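You operate a simulated robot arm through the tools that you are given. There is no shell and no other tool.

You are at the controls of a simulated two-armed robot. One attempt, no reset.

JOB
Key the job card's address for lamp two and light the can white.
Fine: dim and white full up; other lamps keep their addresses.

It is judged by the outcome, as a careful person would: the job done as asked, and still so three seconds after it is handed in. It fails if anything else is knocked over, pushed out of place, dropped, spilled or broken.

ROBOT AND FRAMES
Two 7-joint arms with fingered hands on one trunk that stands fixed in place. Base frame: the origin is at the foot of the trunk, x ahead of it, y to its left, z up; the work surface is at about z = 84. Readings come in cm, degrees, newtons and seconds.
The left shoulder is at [3, 11.9, 104.4], the right one opposite. With the tool pointing down near the work surface each hand reaches from about 38 to 78 cm from the base axis, measured 20 degrees to its own side. Payload 3.8 kg a hand.
Tool frame (each hand has its own): the origin (TCP) lies between the finger pads and is the grasp point; the fingertips stand 2.5 cm ahead of it; z points along the fingers, y is the line along which they close. The gripper opens to 8.8 cm; its body begins 2.9 cm behind the TCP. The gripper is a hand of 4 fingers: y runs from the thumb to the fingers, the wrist lies at [-1.3, -10.6, -17.4] in the tool frame.
Orientation is that of the tool frame in the base frame, as a unit quaternion [w, x, y, z]. With the fingers straight down and the wrist toward the robot, the tool's x, y and z point along [0, 1, 0], [1, 0, 0] and [0, 0, -1] of the base frame.

CONTROLS
- The arms move only by the tool drive_tool. It takes "left_increments", "right_increments" or both (then of equal length, played together; a hand with none holds still); each is a list of rows, each a list of 6 numbers: the shift along the tool's x, y, z in units of 30 mm (1.0 is 30 mm), then the turn, a rotation vector about the tool's x, y, z in units of 5 degrees (1.0 is 5 degrees). In form: [[x, y, z, wx, wy, wz], ...]. A call has 1 to 20 rows; each row shifts and turns the commanded pose from where the row before left it, along the tool's axes as they then stand. A call with a number of a shift or a turn outside -1 to 1 is refused whole. A row lasts 0.2 s, in which the tool goes at most 5 cm and 8.6 degrees; a call with a longer step from one row to the next is refused whole. Where a pose cannot be reached the arm comes as near as it can. A force on the tool above 40 N (or 10 N above the force at the start of the call, whichever is more), or a blocked arm, ends the call early, and 0.2 s more pass. In this call time passes only in rows, and 0.2 s behind the last. The reply holds the time, the measured pose of the TCP, the force on the tool along the base axes, the opening and the grip force, in the units named above and with some noise, with the torque about the TCP (base axes, N m) and any sound that the robot's microphone picked up.
- Cameras (640 x 400 px; columns grow to the right, rows downward): "scene" is now at [5.38, -1.74, 158.57]; the picture's right is [-0.23, -0.97, 0.00], its down [-0.78, 0.18, -0.60] and it looks along [0.59, -0.14, -0.80] (base axes); focal length 343 px, centre (320, 200). "left" rides on the left gripper at [-6.4, -8.3, -9.8] in its tool frame; the picture's right is [-0.62, -0.37, 0.69], its down [0.71, -0.63, 0.30] and it looks along [0.32, 0.68, 0.65] (tool axes); focal length 265 px, centre (320, 200). "right" rides on the right gripper at [6.4, -8.3, -9.8] in its tool frame; the picture's right is [-0.62, 0.37, -0.69], its down [-0.71, -0.63, 0.30] and it looks along [-0.32, 0.68, 0.65] (tool axes); focal length 265 px, centre (320, 200). There is no depth. A picture from a camera that has moved, and an enlarged one, comes with that camera's place and axes in the base frame and with its lens.
- get_image(camera): a new picture of that camera. It takes no simulated time.
- slide_trunk(by): moves the trunk up (or, below 0, down) by that many cm; the arms and the scene camera ride with it, the base frame stays. It gives what a move gives, with no picture.
- curl_fingers(index, middle, ring, thumb_bend, thumb_turn, hand): sets how far each is bent, from 0 (flat) to 100 (curled in); at 30 the hand is open as for a grip, at 70 the pads meet at the TCP. One left out holds its place. A second passes; each finger stops where it meets its share of the squeeze, and holds until it gets a number again. It is the only way to open and close the hand. It gives what a move gives, with no picture; readings hold the bend of each and the force on the fingers (four entries, about 0 where the hand has none), thumb and palm. thumb_turn goes from beside the hand (0) to across from the fingers (100), as for a grip.
- head_to(pan, tilt): turns the head with the scene camera to pan (to the left, within 120 degrees either way) and tilt (down, from -29 to 69), counted from straight ahead of the robot. It gives what a move gives.
- inspect(camera, box): a new picture of the part [left, top, right, bottom] of that camera's present view, enlarged. It takes no simulated time.
- finish_job(): hands the job in; it is judged then, once.

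Places have to be worked out from the pictures, the camera data and where the tool is seen. Open the grippers and draw the arms clear of the work before you hand the job in, unless the task says otherwise.

The tools are called after ">>>" as name(argument=value, ...) on one line, values as JSON. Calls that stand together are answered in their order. drive_tool: Moves the arms, as the interface text tells. Its arguments: {"type":"object","properties":{"left_increments":{"type":"array","items":{"type":"array","items":{"type":"number"}}},"right_increments":{"type":"array","items":{"type":"array","items":{"type":"number"}}}},"required":[]} The other tools are called the same way: slide_trunk (by) moves the trunk up or down; curl_fingers (index, middle, ring, thumb_bend, thumb_turn, hand) moves the fingers one by one; head_to (pan, tilt) turns the head that bears the scene camera; get_image (camera) takes a picture; inspect (camera, box) takes an enlarged picture of a part of a camera's view; finish_job () hands the job in.

At the start:

```text
time: 0.0
left_position: [57.71, 7.42, 103.39]
left_ee_rot: [0.001, 0.707, 0.707, 0.0]
left_contact_force: [0.0, -0.4, -0.1]
left_wrist_torque: [0.01, -0.01, 0.0]
left_finger_gap: 8.74
left_finger_force: 0.1
left_shape: jaw
left_bend: [30.0, 30.0, 30.0, 30.0, 98.0]
left_finger forces: [0.0, 0.0, 0.0, 0.0, 0.0, 0.0]
right_position: [43.09, -27.21, 111.26]
right_ee_rot: [0.0, 0.707, 0.707, 0.0]
right_contact_force: [0.3, 0.1, 0.0]
right_wrist_torque: [0.0, 0.0, 0.01]
right_finger_gap: 8.76
right_finger_force: 0.2
right_shape: jaw
right_bend: [30.0, 30.0, 30.0, 30.0, 98.0]
right_finger forces: [0.0, 0.0, 0.1, 0.0, 0.0, 0.0]
trunk travel left (down, up): [-20.0, 39.0]
head pan, tilt (commanded): [-13.0, 53.0]
```

scene: 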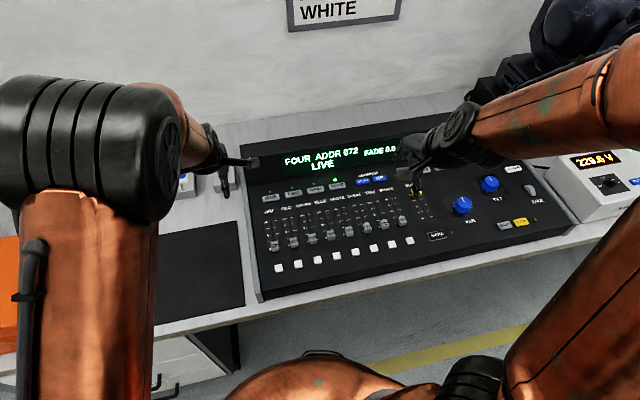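
right: 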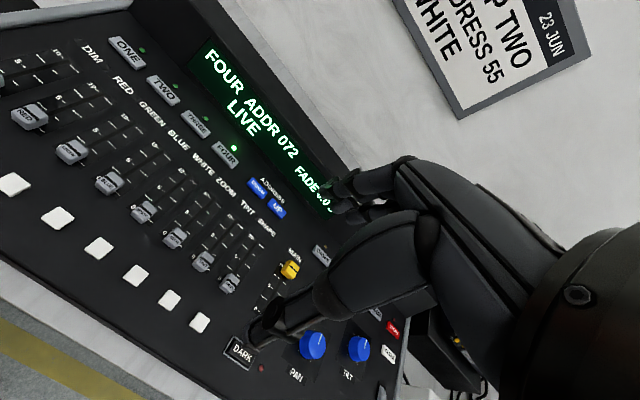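
left: 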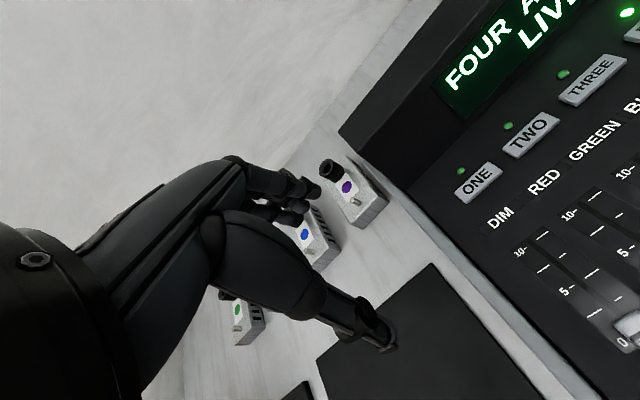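

The card on the wall seems to read "LAMP TWO, ADDRESS 55.., WHITE", and the desk shows lamp FOUR at ADDR 072. I'll tilt the head up and look closer at the card and the desk before moving anything.

>>> inspect(camera="right", box=[380, 0, 640, 160])

>>> inspect(camera="scene", box=[240, 120, 440, 245])

>>> inspect(camera="scene", box=[400, 130, 640, 280])

>>> inspect(camera="right", box=[80, 20, 400, 220])

>>> inspect(camera="right", box=[180, 200, 420, 350])

>>> head_to(pan=0, tilt=25)

```text
2.46 times, centred on (510, 80) of right
camera zoom: at [34.74, -20.83, 121.16], right [0.37, -0.62, 0.69], down [-0.63, -0.71, -0.3], along [0.68, -0.32, -0.65], focal length 653 px, centre (-148, 495)
```

zoom: 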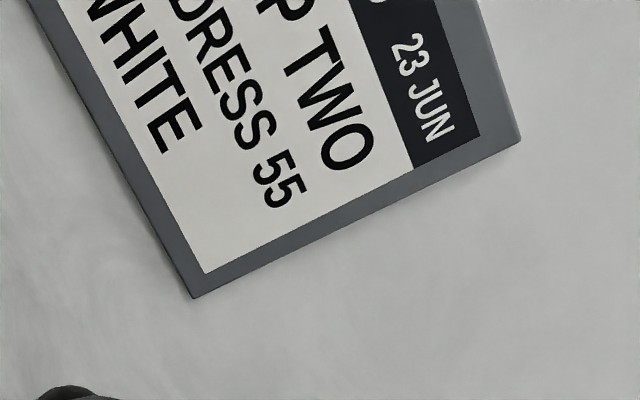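

```text
3.20 times, centred on (340, 182) of scene
camera zoom: at [5.38, -1.74, 158.57], right [-0.23, -0.97, 0.0], down [-0.78, 0.18, -0.6], along [0.59, -0.14, -0.8], focal length 1099 px, centre (256, 256)
```

zoom: 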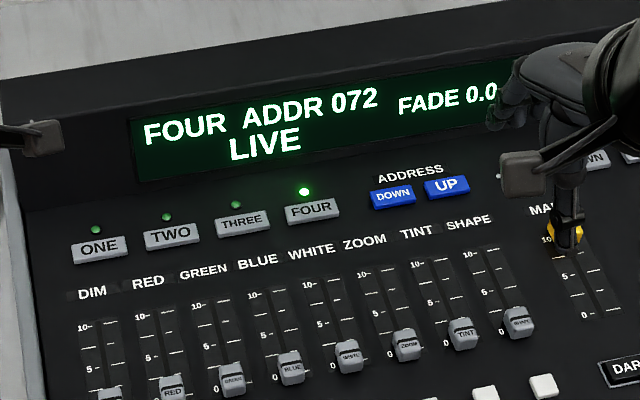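

```text
2.67 times, centred on (520, 205) of scene
camera zoom: at [5.38, -1.74, 158.57], right [-0.23, -0.97, 0.0], down [-0.78, 0.18, -0.6], along [0.59, -0.14, -0.8], focal length 916 px, centre (-213, 187)
```

zoom: 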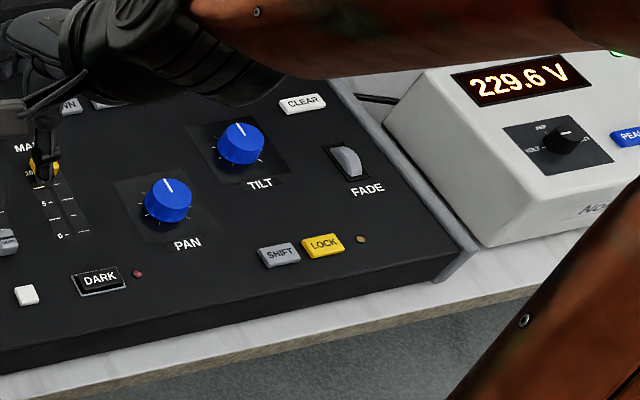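

```text
2.00 times, centred on (240, 120) of right
camera zoom: at [34.74, -20.83, 121.16], right [0.37, -0.62, 0.69], down [-0.63, -0.71, -0.3], along [0.68, -0.32, -0.65], focal length 531 px, centre (480, 360)
```

zoom: 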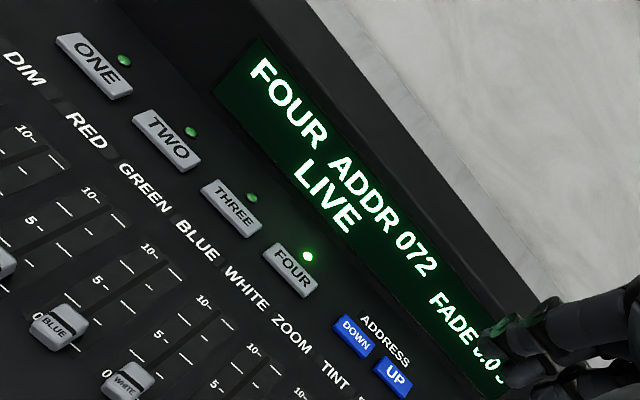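

```text
2.67 times, centred on (300, 275) of right
camera zoom: at [34.74, -20.83, 121.16], right [0.37, -0.62, 0.69], down [-0.63, -0.71, -0.3], along [0.68, -0.32, -0.65], focal length 708 px, centre (373, 0)
```

zoom: 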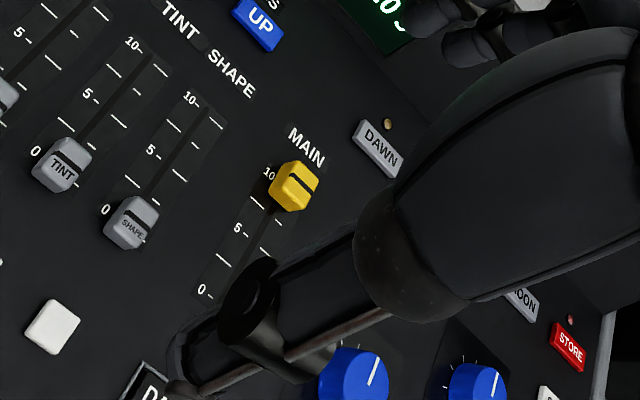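

```text
time: 0.9
left_position: [57.57, 7.46, 103.39]
left_ee_rot: [0.0, 0.707, 0.707, 0.0]
left_contact_force: [0.0, 0.2, 0.1]
left_wrist_torque: [0.03, 0.01, 0.0]
left_finger_gap: 8.77
left_finger_force: 0.1
left_shape: jaw
left_bend: [30.0, 30.0, 30.0, 30.0, 98.0]
left_finger forces: [0.0, 0.0, 0.0, 0.1, 0.0, 0.0]
right_position: [43.08, -27.37, 111.27]
right_ee_rot: [0.0, 0.708, 0.706, 0.0]
right_contact_force: [-1.1, 0.7, 0.5]
right_wrist_torque: [0.01, 0.0, 0.02]
right_finger_gap: 8.75
right_finger_force: 0.1
right_shape: jaw
right_bend: [30.0, 30.0, 30.0, 30.0, 98.0]
right_finger forces: [0.1, 0.0, 0.1, 0.0, 0.1, 0.0]
trunk travel left (down, up): [-20.0, 39.0]
head pan, tilt (commanded): [0.0, 25.0]
```

Reading the card fully needs the head-up view, so I take a picture from the new head direction.

>>> get_image(camera="scene")

```text
taken
camera scene: at [7.38, -0.07, 162.71], right [0.0, -1.0, 0.0], down [-0.42, 0.0, -0.91], along [0.91, 0.0, -0.42], focal length 343 px, centre (320, 200)
```

scene: 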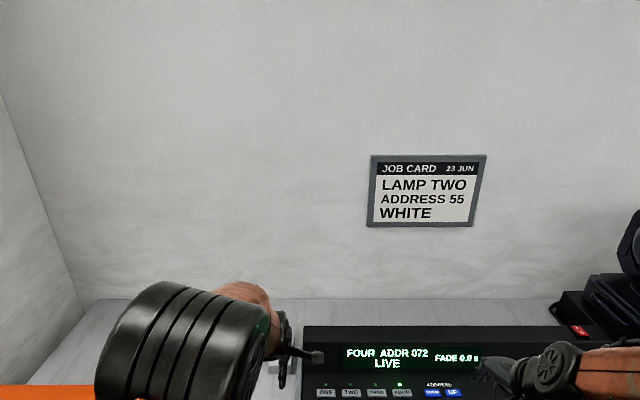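

The card reads LAMP TWO / ADDRESS 55 / WHITE. I look left and right for the lamps and anything else in the work area.

>>> head_to(pan=45, tilt=40)

>>> get_image(camera="scene")

>>> head_to(pan=-45, tilt=35)

>>> get_image(camera="scene")

```text
time: 2.0
left_position: [57.6, 7.42, 103.43]
left_ee_rot: [0.001, 0.707, 0.707, 0.0]
left_contact_force: [0.4, 0.4, 0.1]
left_wrist_torque: [-0.01, 0.01, -0.02]
left_finger_gap: 8.77
left_finger_force: 0.1
left_shape: jaw
left_bend: [30.0, 30.0, 30.0, 30.0, 98.0]
left_finger forces: [0.0, 0.0, 0.1, 0.0, 0.0, 0.0]
right_position: [43.1, -27.24, 111.21]
right_ee_rot: [0.0, 0.708, 0.706, 0.0]
right_contact_force: [0.7, -0.7, 0.2]
right_wrist_torque: [0.02, 0.01, 0.01]
right_finger_gap: 8.76
right_finger_force: 0.1
right_shape: jaw
right_bend: [30.0, 30.0, 30.0, 30.0, 98.0]
right_finger forces: [0.0, 0.0, 0.0, 0.1, 0.1, 0.0]
trunk travel left (down, up): [-20.0, 39.0]
head pan, tilt (commanded): [45.0, 40.0]
```

```text
taken
camera scene: at [4.19, 5.94, 160.39], right [0.71, -0.71, 0.0], down [-0.46, -0.45, -0.77], along [0.54, 0.54, -0.64], focal length 343 px, centre (320, 200)
```

scene: 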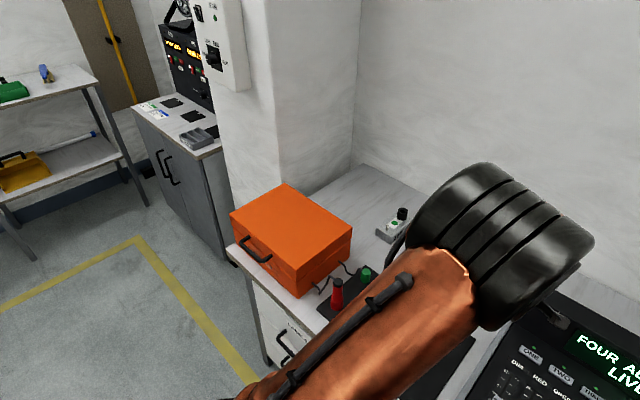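

```text
time: 3.7
left_position: [57.69, 7.29, 103.41]
left_ee_rot: [-0.001, 0.706, 0.708, 0.0]
left_contact_force: [-0.4, 0.7, 0.5]
left_wrist_torque: [0.02, 0.0, 0.01]
left_finger_gap: 8.76
left_finger_force: 0.1
left_shape: jaw
left_bend: [30.0, 30.0, 30.0, 30.0, 98.0]
left_finger forces: [0.0, 0.0, 0.0, 0.0, 0.1, 0.0]
right_position: [43.22, -27.2, 111.2]
right_ee_rot: [0.0, 0.707, 0.707, 0.0]
right_contact_force: [-1.2, 0.2, 0.6]
right_wrist_torque: [-0.02, 0.0, 0.02]
right_finger_gap: 8.73
right_finger_force: 0.1
right_shape: jaw
right_bend: [30.0, 30.0, 30.0, 30.0, 98.0]
right_finger forces: [0.0, 0.0, 0.1, 0.1, 0.0, 0.1]
trunk travel left (down, up): [-20.0, 39.0]
head pan, tilt (commanded): [-45.0, 35.0]
```

```text
taken
camera scene: at [4.39, -6.29, 161.14], right [-0.71, -0.71, 0.0], down [-0.41, 0.41, -0.82], along [0.58, -0.58, -0.57], focal length 343 px, centre (320, 200)
```

scene: 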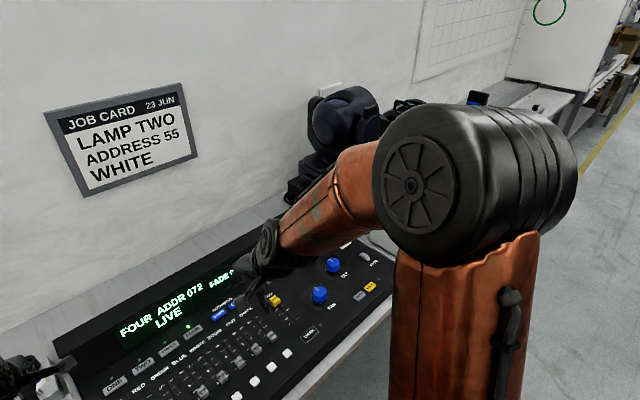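

The lamp fixtures sit behind the right arm and my arms hide part of the desk. I move the right hand about 18 cm to the right and the left hand about 15 cm to the left at their present heights, then look down at the desk.

>>> drive_tool(right_increments=[[-1, 0, 0, 0, 0, 0], [-1, 0, 0, 0, 0, 0], [-1, 0, 0, 0, 0, 0], [-1, 0, 0, 0, 0, 0], [-1, 0, 0, 0, 0, 0], [-1, 0, 0, 0, 0, 0]], left_increments=[[1, 0, 0, 0, 0, 0], [1, 0, 0, 0, 0, 0], [1, 0, 0, 0, 0, 0], [1, 0, 0, 0, 0, 0], [1, 0, 0, 0, 0, 0], [0, 0, 0, 0, 0, 0]])

>>> head_to(pan=-13, tilt=50)

>>> get_image(camera="scene")

```text
time: 5.1
left_position: [57.7, 22.25, 103.44]
left_ee_rot: [-0.001, 0.708, 0.706, 0.001]
left_contact_force: [0.1, 0.0, -0.3]
left_wrist_torque: [0.01, 0.03, -0.01]
left_finger_gap: 8.76
left_finger_force: 0.1
left_shape: jaw
left_bend: [30.0, 30.0, 30.0, 30.0, 98.0]
left_finger forces: [0.0, 0.0, 0.0, 0.0, 0.0, 0.0]
right_position: [43.15, -45.3, 111.15]
right_ee_rot: [0.0, 0.707, 0.707, 0.0]
right_contact_force: [-0.3, -0.2, 0.5]
right_wrist_torque: [0.01, 0.0, -0.02]
right_finger_gap: 8.77
right_finger_force: 0.0
right_shape: jaw
right_bend: [30.0, 30.0, 30.0, 30.0, 98.0]
right_finger forces: [0.0, 0.0, 0.0, 0.1, 0.0, 0.0]
trunk travel left (down, up): [-20.0, 39.0]
head pan, tilt (commanded): [-45.0, 35.0]
```

```text
time: 6.1
left_position: [57.71, 22.26, 103.43]
left_ee_rot: [0.0, 0.707, 0.707, 0.001]
left_contact_force: [0.4, -0.2, 0.7]
left_wrist_torque: [-0.01, -0.03, 0.01]
left_finger_gap: 8.76
left_finger_force: 0.0
left_shape: jaw
left_bend: [30.0, 30.0, 30.0, 30.0, 98.0]
left_finger forces: [0.0, 0.0, 0.0, 0.1, 0.0, 0.0]
right_position: [43.3, -45.33, 111.24]
right_ee_rot: [0.0, 0.707, 0.707, 0.001]
right_contact_force: [-1.0, 0.3, 0.3]
right_wrist_torque: [-0.02, -0.02, -0.03]
right_finger_gap: 8.79
right_finger_force: 0.2
right_shape: jaw
right_bend: [30.0, 30.0, 30.0, 30.0, 98.0]
right_finger forces: [0.1, 0.0, 0.1, 0.1, 0.1, 0.0]
trunk travel left (down, up): [-20.0, 39.0]
head pan, tilt (commanded): [-13.0, 50.0]
```

```text
taken
camera scene: at [5.67, -1.82, 158.97], right [-0.23, -0.97, 0.0], down [-0.75, 0.17, -0.64], along [0.63, -0.15, -0.77], focal length 343 px, centre (320, 200)
```

scene: 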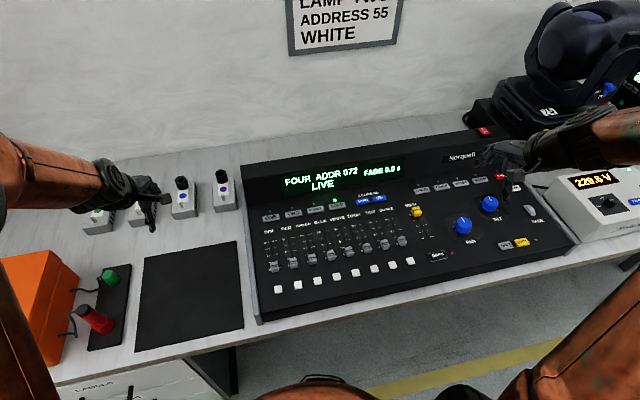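

>>> inspect(camera="scene", box=[240, 140, 420, 253])

>>> inspect(camera="scene", box=[400, 130, 580, 243])

>>> inspect(camera="scene", box=[250, 200, 420, 306])

>>> head_to(pan=-35, tilt=35)

>>> get_image(camera="scene")

```text
3.54 times, centred on (330, 196) of scene
camera zoom: at [5.67, -1.82, 158.97], right [-0.23, -0.97, 0.0], down [-0.75, 0.17, -0.64], along [0.63, -0.15, -0.77], focal length 1216 px, centre (285, 212)
```

zoom: 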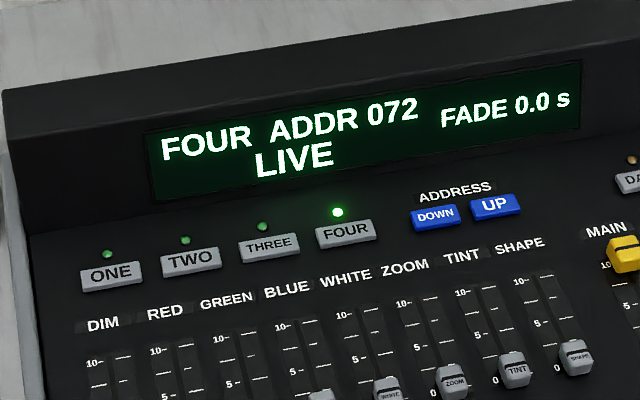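

```text
3.54 times, centred on (490, 186) of scene
camera zoom: at [5.67, -1.82, 158.97], right [-0.23, -0.97, 0.0], down [-0.75, 0.17, -0.64], along [0.63, -0.15, -0.77], focal length 1216 px, centre (-282, 248)
```

zoom: 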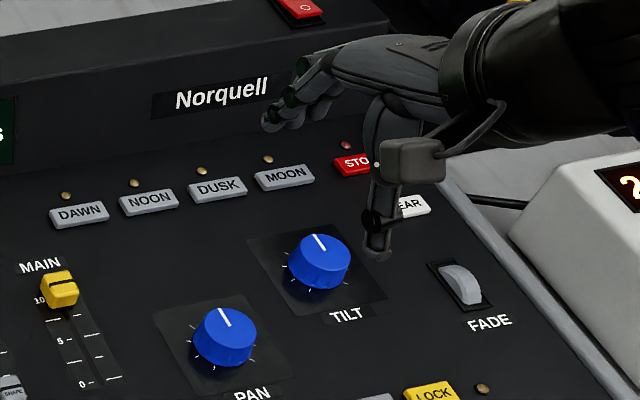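

```text
3.76 times, centred on (335, 253) of scene
camera zoom: at [5.67, -1.82, 158.97], right [-0.23, -0.97, 0.0], down [-0.75, 0.17, -0.64], along [0.63, -0.15, -0.77], focal length 1293 px, centre (264, 0)
```

zoom: 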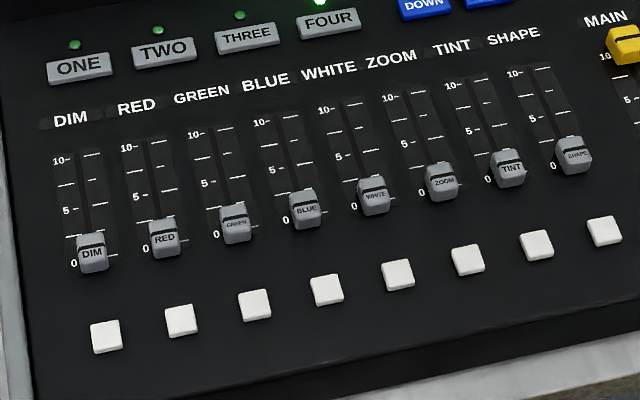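

```text
time: 6.9
left_position: [57.71, 22.33, 103.36]
left_ee_rot: [0.0, 0.707, 0.707, 0.0]
left_contact_force: [-0.9, 0.1, 0.1]
left_wrist_torque: [-0.03, 0.01, 0.01]
left_finger_gap: 8.77
left_finger_force: 0.2
left_shape: jaw
left_bend: [30.0, 30.0, 30.0, 30.0, 98.0]
left_finger forces: [0.1, 0.0, 0.1, 0.0, 0.0, 0.0]
right_position: [43.19, -45.31, 111.24]
right_ee_rot: [0.0, 0.707, 0.707, 0.001]
right_contact_force: [0.0, 0.3, 0.4]
right_wrist_torque: [-0.01, -0.02, 0.0]
right_finger_gap: 8.78
right_finger_force: 0.0
right_shape: jaw
right_bend: [30.0, 30.0, 30.0, 30.0, 98.0]
right_finger forces: [0.0, 0.0, 0.0, 0.1, 0.1, 0.1]
trunk travel left (down, up): [-20.0, 39.0]
head pan, tilt (commanded): [-35.0, 35.0]
```

```text
taken
camera scene: at [5.38, -5.11, 161.14], right [-0.57, -0.82, 0.0], down [-0.47, 0.33, -0.82], along [0.67, -0.47, -0.57], focal length 343 px, centre (320, 200)
```

scene: 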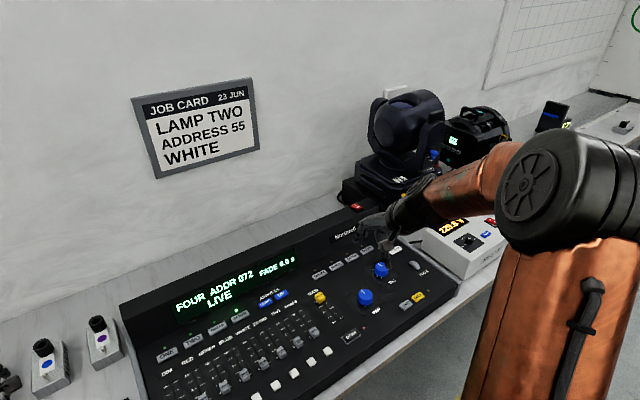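

Beyond the moving head there is another lamp with a green readout; that may be the can. I zoom on it.

>>> inspect(camera="scene", box=[360, 80, 540, 193])

>>> inspect(camera="scene", box=[430, 95, 520, 151])

>>> inspect(camera="scene", box=[420, 190, 520, 253])

```text
3.54 times, centred on (450, 136) of scene
camera zoom: at [5.38, -5.11, 161.14], right [-0.57, -0.82, 0.0], down [-0.47, 0.33, -0.82], along [0.67, -0.47, -0.57], focal length 1216 px, centre (-140, 425)
```

zoom: 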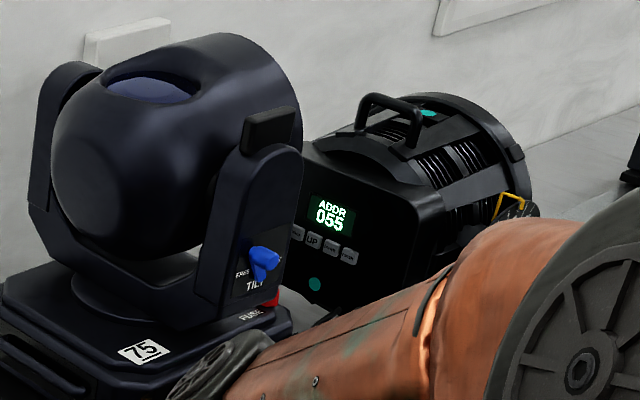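

```text
7.11 times, centred on (475, 123) of scene
camera zoom: at [5.38, -5.11, 161.14], right [-0.57, -0.82, 0.0], down [-0.47, 0.33, -0.82], along [0.67, -0.47, -0.57], focal length 2442 px, centre (-782, 748)
```

zoom: 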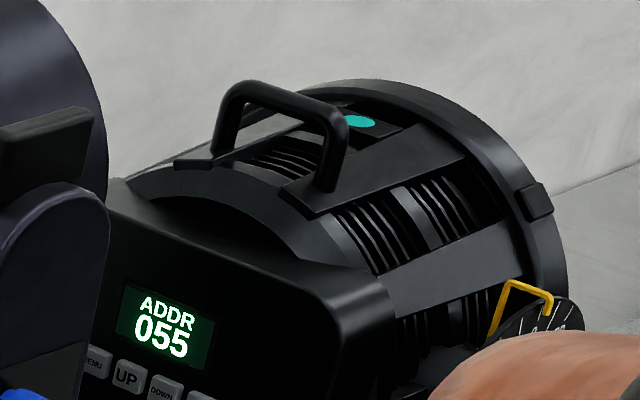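

```text
6.35 times, centred on (470, 222) of scene
camera zoom: at [5.38, -5.11, 161.14], right [-0.57, -0.82, 0.0], down [-0.47, 0.33, -0.82], along [0.67, -0.47, -0.57], focal length 2180 px, centre (-632, 64)
```

zoom: 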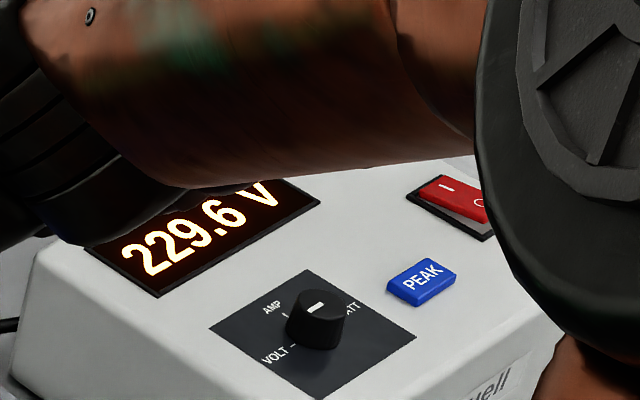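

The can's own readout shows ADDR 055 already, so lamp two on the desk must be keyed to 055 and only DIM and WHITE raised (MAIN is at 10). My estimates: TWO at (62.8, -7.6, 85), DOWN ≈ y -27.5, UP at (63.1, -32.3, 85), DIM cap (47.6, -0.3), WHITE cap (47.7, -18.9), travel about 8 cm. I'll shape the right hand into a pointing index finger and look at it.

>>> curl_fingers(hand="right", index=30, middle=100, ring=100, thumb_bend=30, thumb_turn=100)

>>> get_image(camera="right")

>>> inspect(camera="scene", box=[300, 150, 480, 263])

```text
time: 7.9
left_position: [57.63, 22.25, 103.48]
left_ee_rot: [0.0, 0.707, 0.707, 0.0]
left_contact_force: [0.0, 0.4, -0.1]
left_wrist_torque: [0.0, -0.02, 0.0]
left_finger_gap: 8.79
left_finger_force: 0.1
left_shape: jaw
left_bend: [30.0, 30.0, 30.0, 30.0, 98.0]
left_finger forces: [0.0, 0.0, 0.1, 0.0, 0.0, 0.1]
right_position: [43.11, -45.38, 111.24]
right_ee_rot: [0.0, 0.707, 0.707, 0.0]
right_contact_force: [0.1, 0.4, -0.6]
right_wrist_torque: [0.01, 0.0, 0.0]
right_finger_gap: 8.44
right_finger_force: 0.1
right_shape: fingers
right_bend: [30.0, 100.0, 100.0, 30.0, 97.0]
right_finger forces: [0.0, 0.0, 0.0, 0.1, 0.0, 0.0]
trunk travel left (down, up): [-20.0, 39.0]
head pan, tilt (commanded): [-35.0, 35.0]
```

```text
taken
camera right: at [34.74, -38.83, 121.15], right [0.37, -0.62, 0.69], down [-0.63, -0.71, -0.3], along [0.68, -0.32, -0.65], focal length 265 px, centre (320, 200)
```

right: 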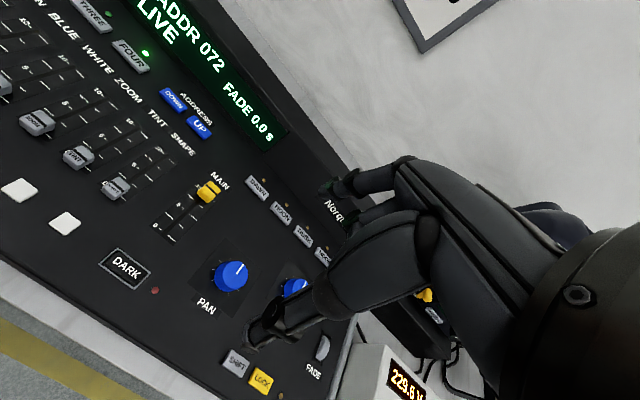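

```text
3.54 times, centred on (390, 206) of scene
camera zoom: at [5.38, -5.11, 161.14], right [-0.57, -0.82, 0.0], down [-0.47, 0.33, -0.82], along [0.67, -0.47, -0.57], focal length 1216 px, centre (72, 177)
```

zoom: 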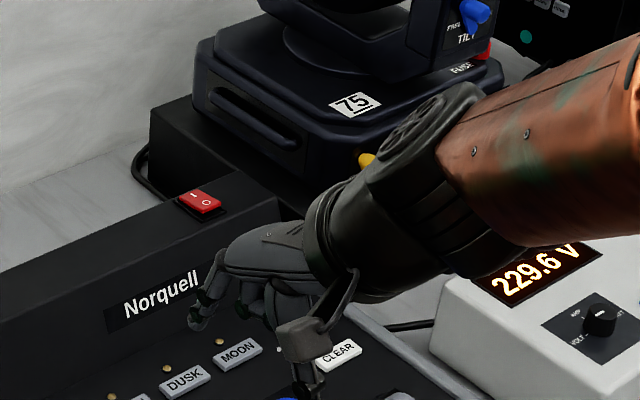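

>>> inspect(camera="right", box=[220, 140, 460, 290])

>>> inspect(camera="right", box=[220, 240, 460, 390])

>>> head_to(pan=-45, tilt=45)

>>> get_image(camera="scene")

```text
2.67 times, centred on (340, 215) of right
camera zoom: at [34.74, -38.83, 121.15], right [0.37, -0.62, 0.69], down [-0.63, -0.71, -0.3], along [0.68, -0.32, -0.65], focal length 708 px, centre (267, 160)
```

zoom: 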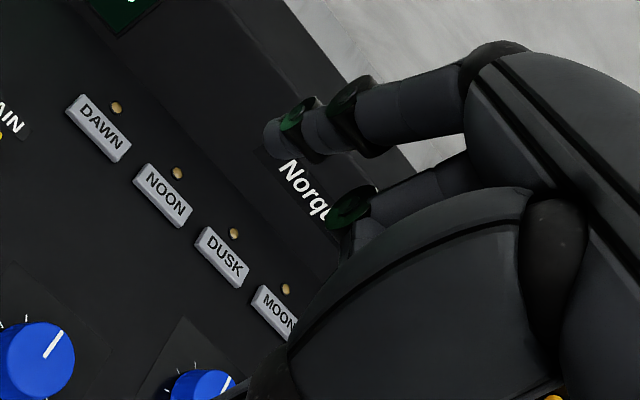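

```text
2.67 times, centred on (340, 315) of right
camera zoom: at [34.74, -38.83, 121.15], right [0.37, -0.62, 0.69], down [-0.63, -0.71, -0.3], along [0.68, -0.32, -0.65], focal length 708 px, centre (267, -107)
```

zoom: 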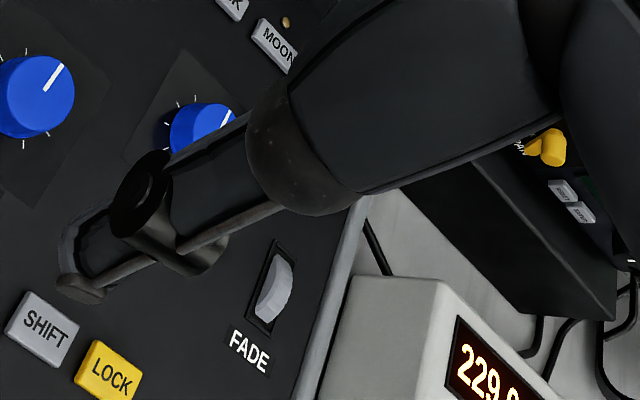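

```text
time: 8.7
left_position: [57.62, 22.3, 103.41]
left_ee_rot: [0.001, 0.707, 0.707, 0.0]
left_contact_force: [-0.1, -0.1, -0.1]
left_wrist_torque: [0.01, 0.0, 0.0]
left_finger_gap: 8.73
left_finger_force: 0.1
left_shape: jaw
left_bend: [30.0, 30.0, 30.0, 30.0, 98.0]
left_finger forces: [0.0, 0.0, 0.0, 0.0, 0.0, 0.1]
right_position: [43.21, -45.2, 111.3]
right_ee_rot: [0.0, 0.707, 0.707, 0.0]
right_contact_force: [0.1, -0.4, -0.2]
right_wrist_torque: [0.01, 0.0, -0.01]
right_finger_gap: 8.46
right_finger_force: 0.1
right_shape: fingers
right_bend: [30.0, 100.0, 100.0, 30.0, 97.0]
right_finger forces: [0.0, 0.1, 0.0, 0.0, 0.0, 0.0]
trunk travel left (down, up): [-20.0, 39.0]
head pan, tilt (commanded): [-45.0, 45.0]
```

```text
taken
camera scene: at [3.92, -5.81, 159.66], right [-0.71, -0.71, 0.0], down [-0.5, 0.5, -0.71], along [0.5, -0.5, -0.71], focal length 343 px, centre (320, 200)
```

scene: 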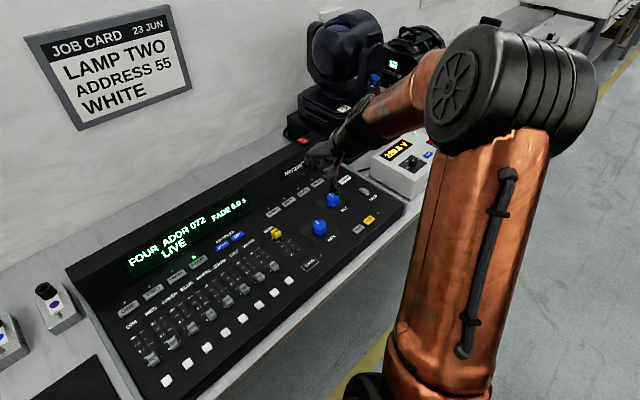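

The index tip sits about 5 cm ahead and 2 cm below the TCP, and the thumb tip is equally low about 5 cm behind it. For pressing with the index I want the thumb out of the way, so I fold the thumb aside and look again.

>>> curl_fingers(hand="right", index=45, middle=100, ring=100, thumb_bend=30, thumb_turn=0)

>>> get_image(camera="right")

>>> inspect(camera="scene", box=[270, 100, 450, 213])

>>> get_image(camera="left")

```text
time: 9.7
left_position: [57.75, 22.25, 103.56]
left_ee_rot: [0.0, 0.708, 0.707, 0.0]
left_contact_force: [-0.1, 0.6, -0.2]
left_wrist_torque: [0.0, 0.02, 0.02]
left_finger_gap: 8.73
left_finger_force: 0.1
left_shape: jaw
left_bend: [30.0, 30.0, 30.0, 30.0, 98.0]
left_finger forces: [0.1, 0.0, 0.0, 0.0, 0.0, 0.1]
right_position: [43.19, -45.22, 111.16]
right_ee_rot: [0.0, 0.707, 0.707, 0.0]
right_contact_force: [0.5, 0.3, 0.5]
right_wrist_torque: [0.01, -0.01, -0.01]
right_finger_gap: 11.15
right_finger_force: 0.1
right_shape: fingers
right_bend: [45.0, 100.0, 100.0, 30.0, 0.0]
right_finger forces: [0.0, 0.0, 0.1, 0.1, 0.0, 0.0]
trunk travel left (down, up): [-20.0, 39.0]
head pan, tilt (commanded): [-45.0, 45.0]
```

```text
taken
camera right: at [34.74, -38.83, 121.15], right [0.37, -0.62, 0.69], down [-0.63, -0.71, -0.3], along [0.68, -0.32, -0.65], focal length 265 px, centre (320, 200)
```

right: 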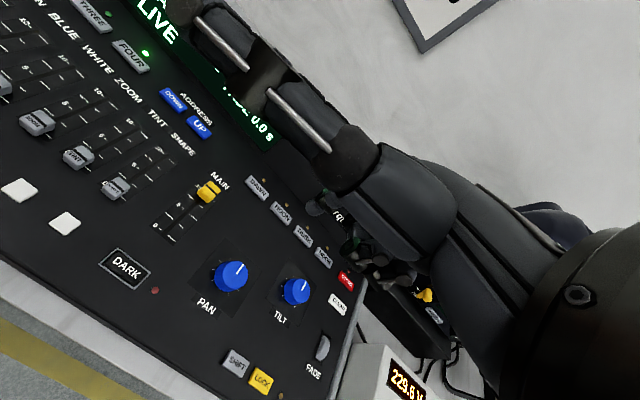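

```text
3.54 times, centred on (360, 156) of scene
camera zoom: at [3.91, -5.81, 159.66], right [-0.71, -0.71, 0.0], down [-0.5, 0.5, -0.71], along [0.5, -0.5, -0.71], focal length 1216 px, centre (178, 354)
```

zoom: 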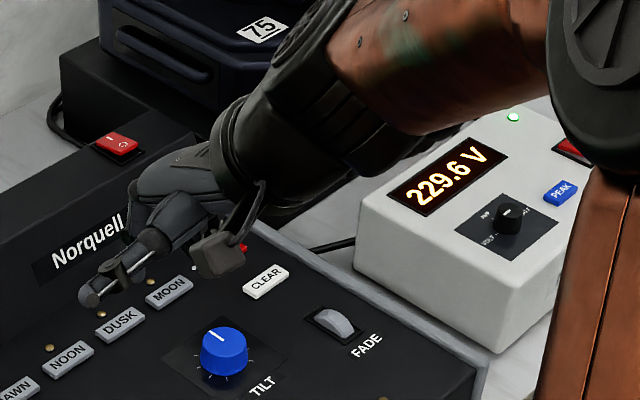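

```text
taken
camera left: at [49.27, 16.02, 113.24], right [-0.37, -0.62, -0.69], down [-0.63, 0.71, -0.3], along [0.68, 0.32, -0.65], focal length 265 px, centre (320, 200)
```

left: 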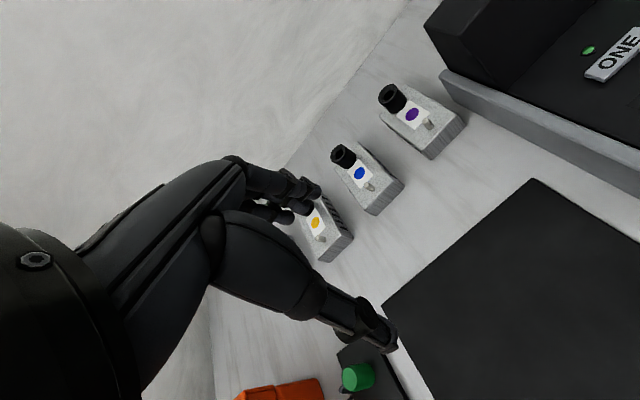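

Turned aside, the thumb sticks out forward toward the display housing, which is worse. I turn it back across from the fingers but keep it straight, and later tilt the hand so the index is lowest.

>>> curl_fingers(hand="right", index=45, middle=100, ring=100, thumb_bend=0, thumb_turn=100)

>>> get_image(camera="right")

>>> inspect(camera="scene", box=[270, 100, 450, 213])

```text
time: 10.7
left_position: [57.69, 22.32, 103.49]
left_ee_rot: [-0.001, 0.707, 0.707, 0.0]
left_contact_force: [-0.1, -0.1, 0.1]
left_wrist_torque: [0.0, 0.02, 0.0]
left_finger_gap: 8.78
left_finger_force: 0.0
left_shape: jaw
left_bend: [30.0, 30.0, 30.0, 30.0, 98.0]
left_finger forces: [0.0, 0.0, 0.0, 0.1, 0.1, 0.0]
right_position: [43.04, -45.24, 111.28]
right_ee_rot: [0.0, 0.707, 0.707, 0.0]
right_contact_force: [-0.1, 0.4, -0.3]
right_wrist_torque: [0.01, 0.02, 0.0]
right_finger_gap: 8.49
right_finger_force: 0.1
right_shape: fingers
right_bend: [45.0, 100.0, 100.0, 0.0, 95.0]
right_finger forces: [0.0, 0.0, 0.0, 0.0, 0.0, 0.0]
trunk travel left (down, up): [-20.0, 39.0]
head pan, tilt (commanded): [-45.0, 45.0]
```

```text
taken
camera right: at [34.74, -38.83, 121.15], right [0.37, -0.62, 0.69], down [-0.63, -0.71, -0.3], along [0.68, -0.32, -0.65], focal length 265 px, centre (320, 200)
```

right: 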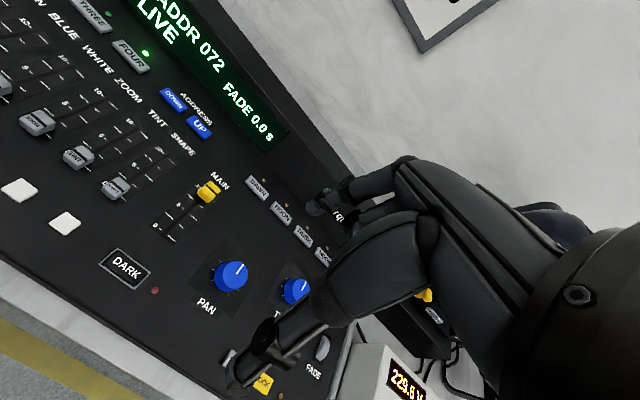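

```text
3.54 times, centred on (360, 156) of scene
camera zoom: at [3.91, -5.81, 159.66], right [-0.71, -0.71, 0.0], down [-0.5, 0.5, -0.71], along [0.5, -0.5, -0.71], focal length 1216 px, centre (178, 354)
```

zoom: 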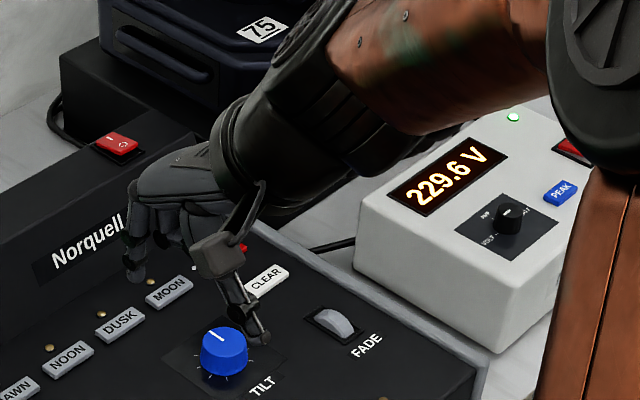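

The index tip is now the lowest point, roughly 4.9 cm ahead of and 3.8 cm below the TCP, with the thumb about 4 cm higher. I move the right hand over button TWO, staying about 9 cm above it, and check alignment there.

>>> drive_tool(right_increments=[[0.964, 0.379, 0.33, 0, 0, 0], [0.964, 0.379, 0.33, 0, 0, 0], [0.964, 0.379, 0.33, 0, 0, 0], [0.964, 0.379, 0.33, 0, 0, 0], [0.964, 0.379, 0.33, 0, 0, 0], [0.964, 0.379, 0.33, 0, 0, 0], [0.964, 0.379, 0.33, 0, 0, 0], [0.964, 0.379, 0.33, 0, 0, 0], [0.964, 0.379, 0.33, 0, 0, 0], [0.964, 0.379, 0.33, 0, 0, 0], [0.964, 0.379, 0.33, 0, 0, 0], [0.964, 0.379, 0.33, 0, 0, 0], [0.964, 0.379, 0.33, 0, 0, 0]])

>>> head_to(pan=-10, tilt=50)

>>> get_image(camera="scene")

>>> get_image(camera="right")

>>> get_image(camera="left")

```text
time: 13.4
left_position: [57.62, 22.49, 103.32]
left_ee_rot: [-0.001, 0.706, 0.708, 0.0]
left_contact_force: [0.1, -0.4, 0.0]
left_wrist_torque: [-0.03, -0.01, 0.01]
left_finger_gap: 8.75
left_finger_force: 0.0
left_shape: jaw
left_bend: [30.0, 30.0, 30.0, 30.0, 98.0]
left_finger forces: [0.0, 0.0, 0.0, 0.1, 0.0, 0.1]
right_position: [57.97, -7.71, 98.37]
right_ee_rot: [-0.001, 0.707, 0.707, 0.0]
right_contact_force: [0.4, -0.3, -0.1]
right_wrist_torque: [0.01, -0.02, 0.0]
right_finger_gap: 8.49
right_finger_force: 0.0
right_shape: fingers
right_bend: [45.0, 100.0, 100.0, 0.0, 95.0]
right_finger forces: [0.1, 0.0, 0.0, 0.1, 0.0, 0.1]
trunk travel left (down, up): [-20.0, 39.0]
head pan, tilt (commanded): [-45.0, 45.0]
```

```text
time: 14.5
left_position: [57.61, 22.38, 103.45]
left_ee_rot: [0.0, 0.707, 0.707, 0.0]
left_contact_force: [-0.7, -0.5, 0.6]
left_wrist_torque: [0.01, 0.03, 0.03]
left_finger_gap: 8.76
left_finger_force: 0.1
left_shape: jaw
left_bend: [30.0, 30.0, 30.0, 30.0, 98.0]
left_finger forces: [0.0, 0.0, 0.0, 0.1, 0.0, 0.1]
right_position: [57.87, -7.68, 98.4]
right_ee_rot: [-0.001, 0.708, 0.707, 0.0]
right_contact_force: [0.6, 0.4, 0.2]
right_wrist_torque: [0.04, 0.0, 0.01]
right_finger_gap: 8.5
right_finger_force: 0.0
right_shape: fingers
right_bend: [45.0, 100.0, 100.0, 0.0, 95.0]
right_finger forces: [0.0, 0.0, 0.1, 0.0, 0.1, 0.0]
trunk travel left (down, up): [-20.0, 39.0]
head pan, tilt (commanded): [-10.0, 50.0]
```

```text
taken
camera scene: at [5.76, -1.39, 158.97], right [-0.17, -0.98, 0.0], down [-0.75, 0.13, -0.64], along [0.63, -0.11, -0.77], focal length 343 px, centre (320, 200)
```

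scene: 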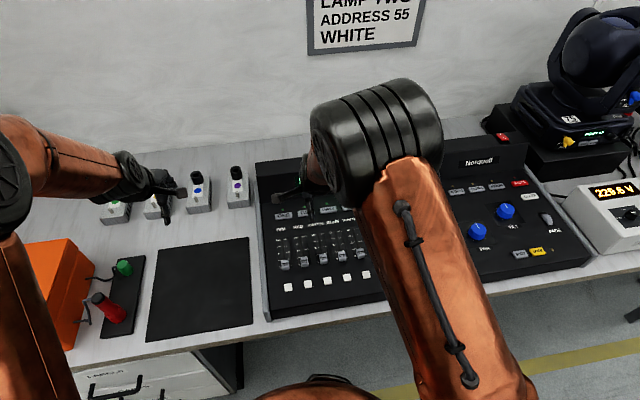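

```text
taken
camera right: at [49.52, -1.35, 108.34], right [0.37, -0.62, 0.69], down [-0.63, -0.71, -0.3], along [0.68, -0.33, -0.65], focal length 265 px, centre (320, 200)
```

right: 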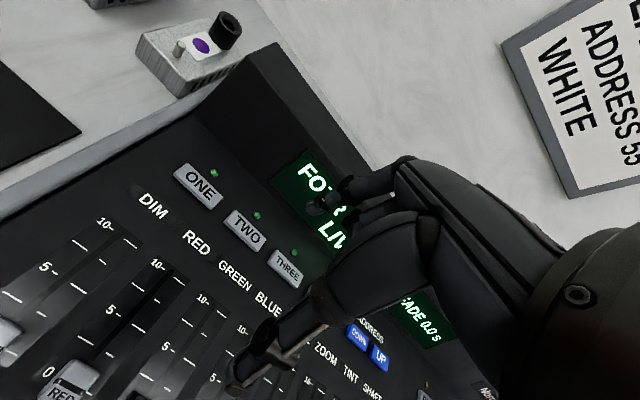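

```text
taken
camera left: at [49.28, 16.03, 113.24], right [-0.37, -0.62, -0.69], down [-0.63, 0.71, -0.3], along [0.68, 0.32, -0.65], focal length 265 px, centre (320, 200)
```

left: 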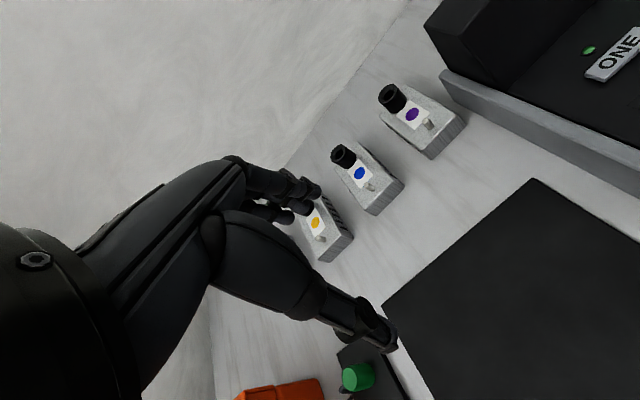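

From this view TWO works out at (63.0, -7.5, 85), agreeing with my estimate, and the fingertip is above it within about half a centimetre. I lower about 7 cm, shift 0.6 cm left, and look again.

>>> drive_tool(right_increments=[[0.1, 0.03, 0.4, 0, 0, 0], [0.1, 0.03, 0.5, 0, 0, 0], [0, 0, 0.5, 0, 0, 0], [0, 0, 0.5, 0, 0, 0], [0, 0, 0.4, 0, 0, 0]])

>>> get_image(camera="right")

>>> get_image(camera="scene")

```text
time: 15.7
left_position: [57.74, 22.39, 103.49]
left_ee_rot: [0.0, 0.707, 0.707, 0.0]
left_contact_force: [0.4, -0.1, -0.3]
left_wrist_torque: [-0.03, -0.02, -0.03]
left_finger_gap: 8.75
left_finger_force: 0.0
left_shape: jaw
left_bend: [30.0, 30.0, 30.0, 30.0, 98.0]
left_finger forces: [0.1, 0.0, 0.0, 0.0, 0.0, 0.0]
right_position: [58.2, -7.09, 91.35]
right_ee_rot: [-0.001, 0.707, 0.708, -0.001]
right_contact_force: [0.2, 0.0, 0.1]
right_wrist_torque: [0.02, 0.01, -0.01]
right_finger_gap: 8.51
right_finger_force: 0.1
right_shape: fingers
right_bend: [45.0, 100.0, 100.0, 0.0, 95.0]
right_finger forces: [0.1, 0.0, 0.0, 0.1, 0.0, 0.0]
trunk travel left (down, up): [-20.0, 39.0]
head pan, tilt (commanded): [-10.0, 50.0]
```

```text
taken
camera right: at [49.75, -0.66, 101.31], right [0.37, -0.62, 0.69], down [-0.63, -0.71, -0.3], along [0.68, -0.33, -0.65], focal length 265 px, centre (320, 200)
```

right: 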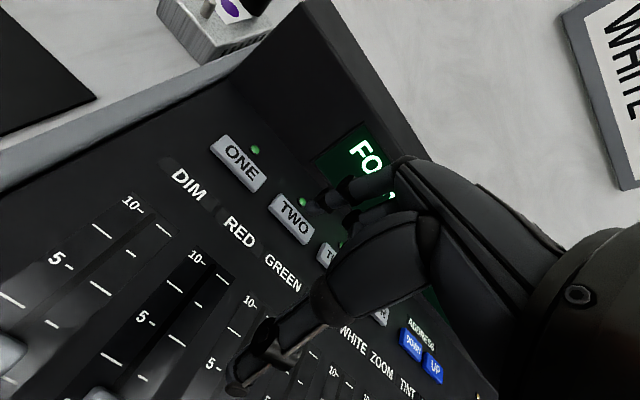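

```text
taken
camera scene: at [5.78, -1.39, 158.97], right [-0.17, -0.98, 0.0], down [-0.75, 0.13, -0.64], along [0.63, -0.11, -0.77], focal length 343 px, centre (320, 200)
```

scene: 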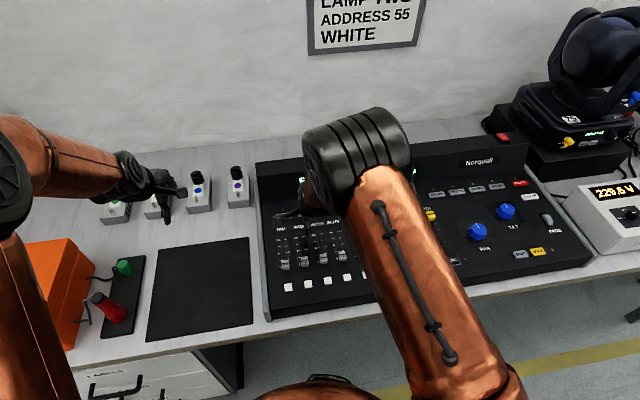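

TWO is now close beneath the tip in the hand camera. I lower another 1.5 cm and zoom in.

>>> drive_tool(right_increments=[[0, 0, 0.25, 0, 0, 0], [0, 0, 0.25, 0, 0, 0]])

>>> inspect(camera="right", box=[220, 140, 420, 265])

```text
time: 16.3
left_position: [57.64, 22.18, 103.41]
left_ee_rot: [0.0, 0.707, 0.707, 0.0]
left_contact_force: [-0.2, 0.2, -0.5]
left_wrist_torque: [0.0, 0.05, 0.0]
left_finger_gap: 8.74
left_finger_force: 0.1
left_shape: jaw
left_bend: [30.0, 30.0, 30.0, 30.0, 98.0]
left_finger forces: [0.0, 0.0, 0.0, 0.0, 0.0, 0.0]
right_position: [58.13, -7.09, 89.89]
right_ee_rot: [0.0, 0.708, 0.706, 0.0]
right_contact_force: [0.1, 0.0, -0.8]
right_wrist_torque: [0.01, -0.01, 0.0]
right_finger_gap: 8.5
right_finger_force: 0.0
right_shape: fingers
right_bend: [45.0, 100.0, 100.0, 0.0, 95.0]
right_finger forces: [0.0, 0.1, 0.1, 0.1, 0.0, 0.0]
trunk travel left (down, up): [-20.0, 39.0]
head pan, tilt (commanded): [-10.0, 50.0]
```

```text
3.20 times, centred on (320, 202) of right
camera zoom: at [49.78, -0.66, 99.85], right [0.37, -0.62, 0.69], down [-0.63, -0.71, -0.3], along [0.68, -0.32, -0.65], focal length 849 px, centre (320, 192)
```

zoom: 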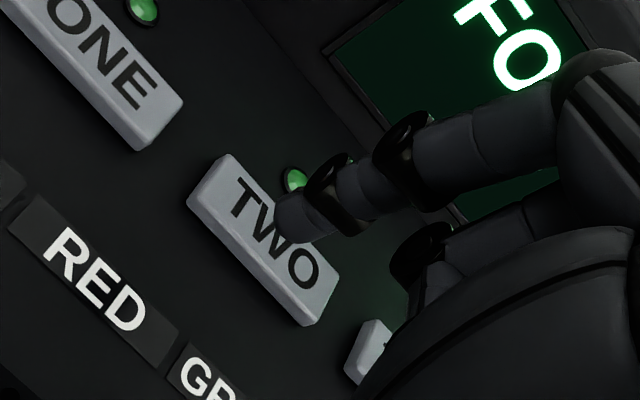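

The tip is over TWO and slightly above it; contact should come near TCP z = 88.8. I lower in 2–3 mm steps, watching force and sound.

>>> drive_tool(right_increments=[[0, 0, 0.1, 0, 0, 0], [0, 0, 0.1, 0, 0, 0], [0, 0, 0.1, 0, 0, 0]])

>>> inspect(camera="right", box=[220, 140, 420, 265])

```text
time: 17.1
left_position: [57.77, 22.3, 103.44]
left_ee_rot: [0.0, 0.708, 0.707, 0.0]
left_contact_force: [0.5, -0.2, 0.4]
left_wrist_torque: [0.01, -0.02, -0.01]
left_finger_gap: 8.78
left_finger_force: 0.1
left_shape: jaw
left_bend: [30.0, 30.0, 30.0, 30.0, 98.0]
left_finger forces: [0.1, 0.0, 0.0, 0.1, 0.1, 0.0]
right_position: [58.24, -7.12, 89.06]
right_ee_rot: [0.0, 0.708, 0.706, 0.0]
right_contact_force: [0.0, -1.3, 0.8]
right_wrist_torque: [-0.02, -0.02, 0.0]
right_finger_gap: 8.53
right_finger_force: 0.0
right_shape: fingers
right_bend: [45.0, 100.0, 100.0, 0.0, 95.0]
right_finger forces: [0.0, 0.0, 0.1, 0.1, 0.0, 0.1]
trunk travel left (down, up): [-20.0, 39.0]
head pan, tilt (commanded): [-10.0, 50.0]
```

```text
3.20 times, centred on (320, 202) of right
camera zoom: at [49.78, -0.65, 98.98], right [0.37, -0.62, 0.69], down [-0.63, -0.71, -0.3], along [0.68, -0.33, -0.65], focal length 849 px, centre (320, 192)
```

zoom: 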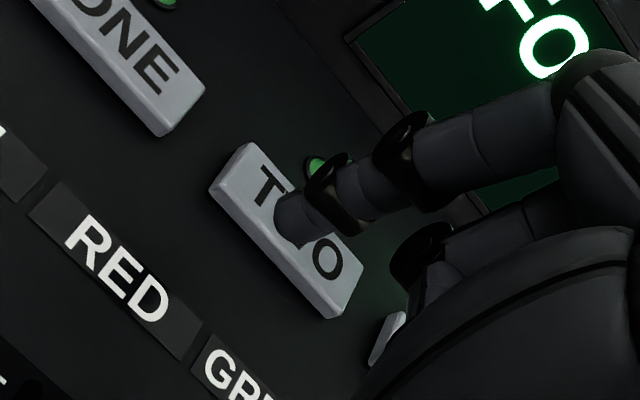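

Well centred on TWO, no contact yet. I go on down another 9 mm at most in 3 mm steps.

>>> drive_tool(right_increments=[[0, 0, 0.1, 0, 0, 0], [0, 0, 0.1, 0, 0, 0]])

>>> inspect(camera="right", box=[220, 140, 420, 265])

```text
time: 17.7
left_position: [57.74, 22.33, 103.37]
left_ee_rot: [0.001, 0.707, 0.707, -0.001]
left_contact_force: [1.1, -0.2, 0.8]
left_wrist_torque: [0.01, 0.01, 0.01]
left_finger_gap: 8.78
left_finger_force: 0.1
left_shape: jaw
left_bend: [30.0, 30.0, 30.0, 30.0, 98.0]
left_finger forces: [0.0, 0.0, 0.1, 0.0, 0.1, 0.0]
right_position: [58.19, -7.22, 88.57]
right_ee_rot: [0.001, 0.707, 0.708, 0.0]
right_contact_force: [-0.3, 0.0, 0.8]
right_wrist_torque: [-0.01, 0.02, 0.0]
right_finger_gap: 8.49
right_finger_force: 0.0
right_shape: fingers
right_bend: [45.0, 100.0, 100.0, 0.0, 95.0]
right_finger forces: [0.0, 0.0, 0.0, 0.1, 0.1, 0.0]
trunk travel left (down, up): [-20.0, 39.0]
head pan, tilt (commanded): [-10.0, 50.0]
```

```text
3.20 times, centred on (320, 202) of right
camera zoom: at [49.79, -0.65, 98.38], right [0.37, -0.62, 0.69], down [-0.63, -0.71, -0.3], along [0.68, -0.32, -0.65], focal length 849 px, centre (320, 192)
```

zoom: 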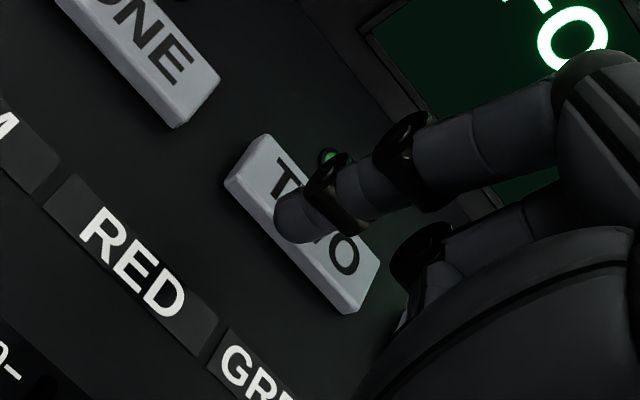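

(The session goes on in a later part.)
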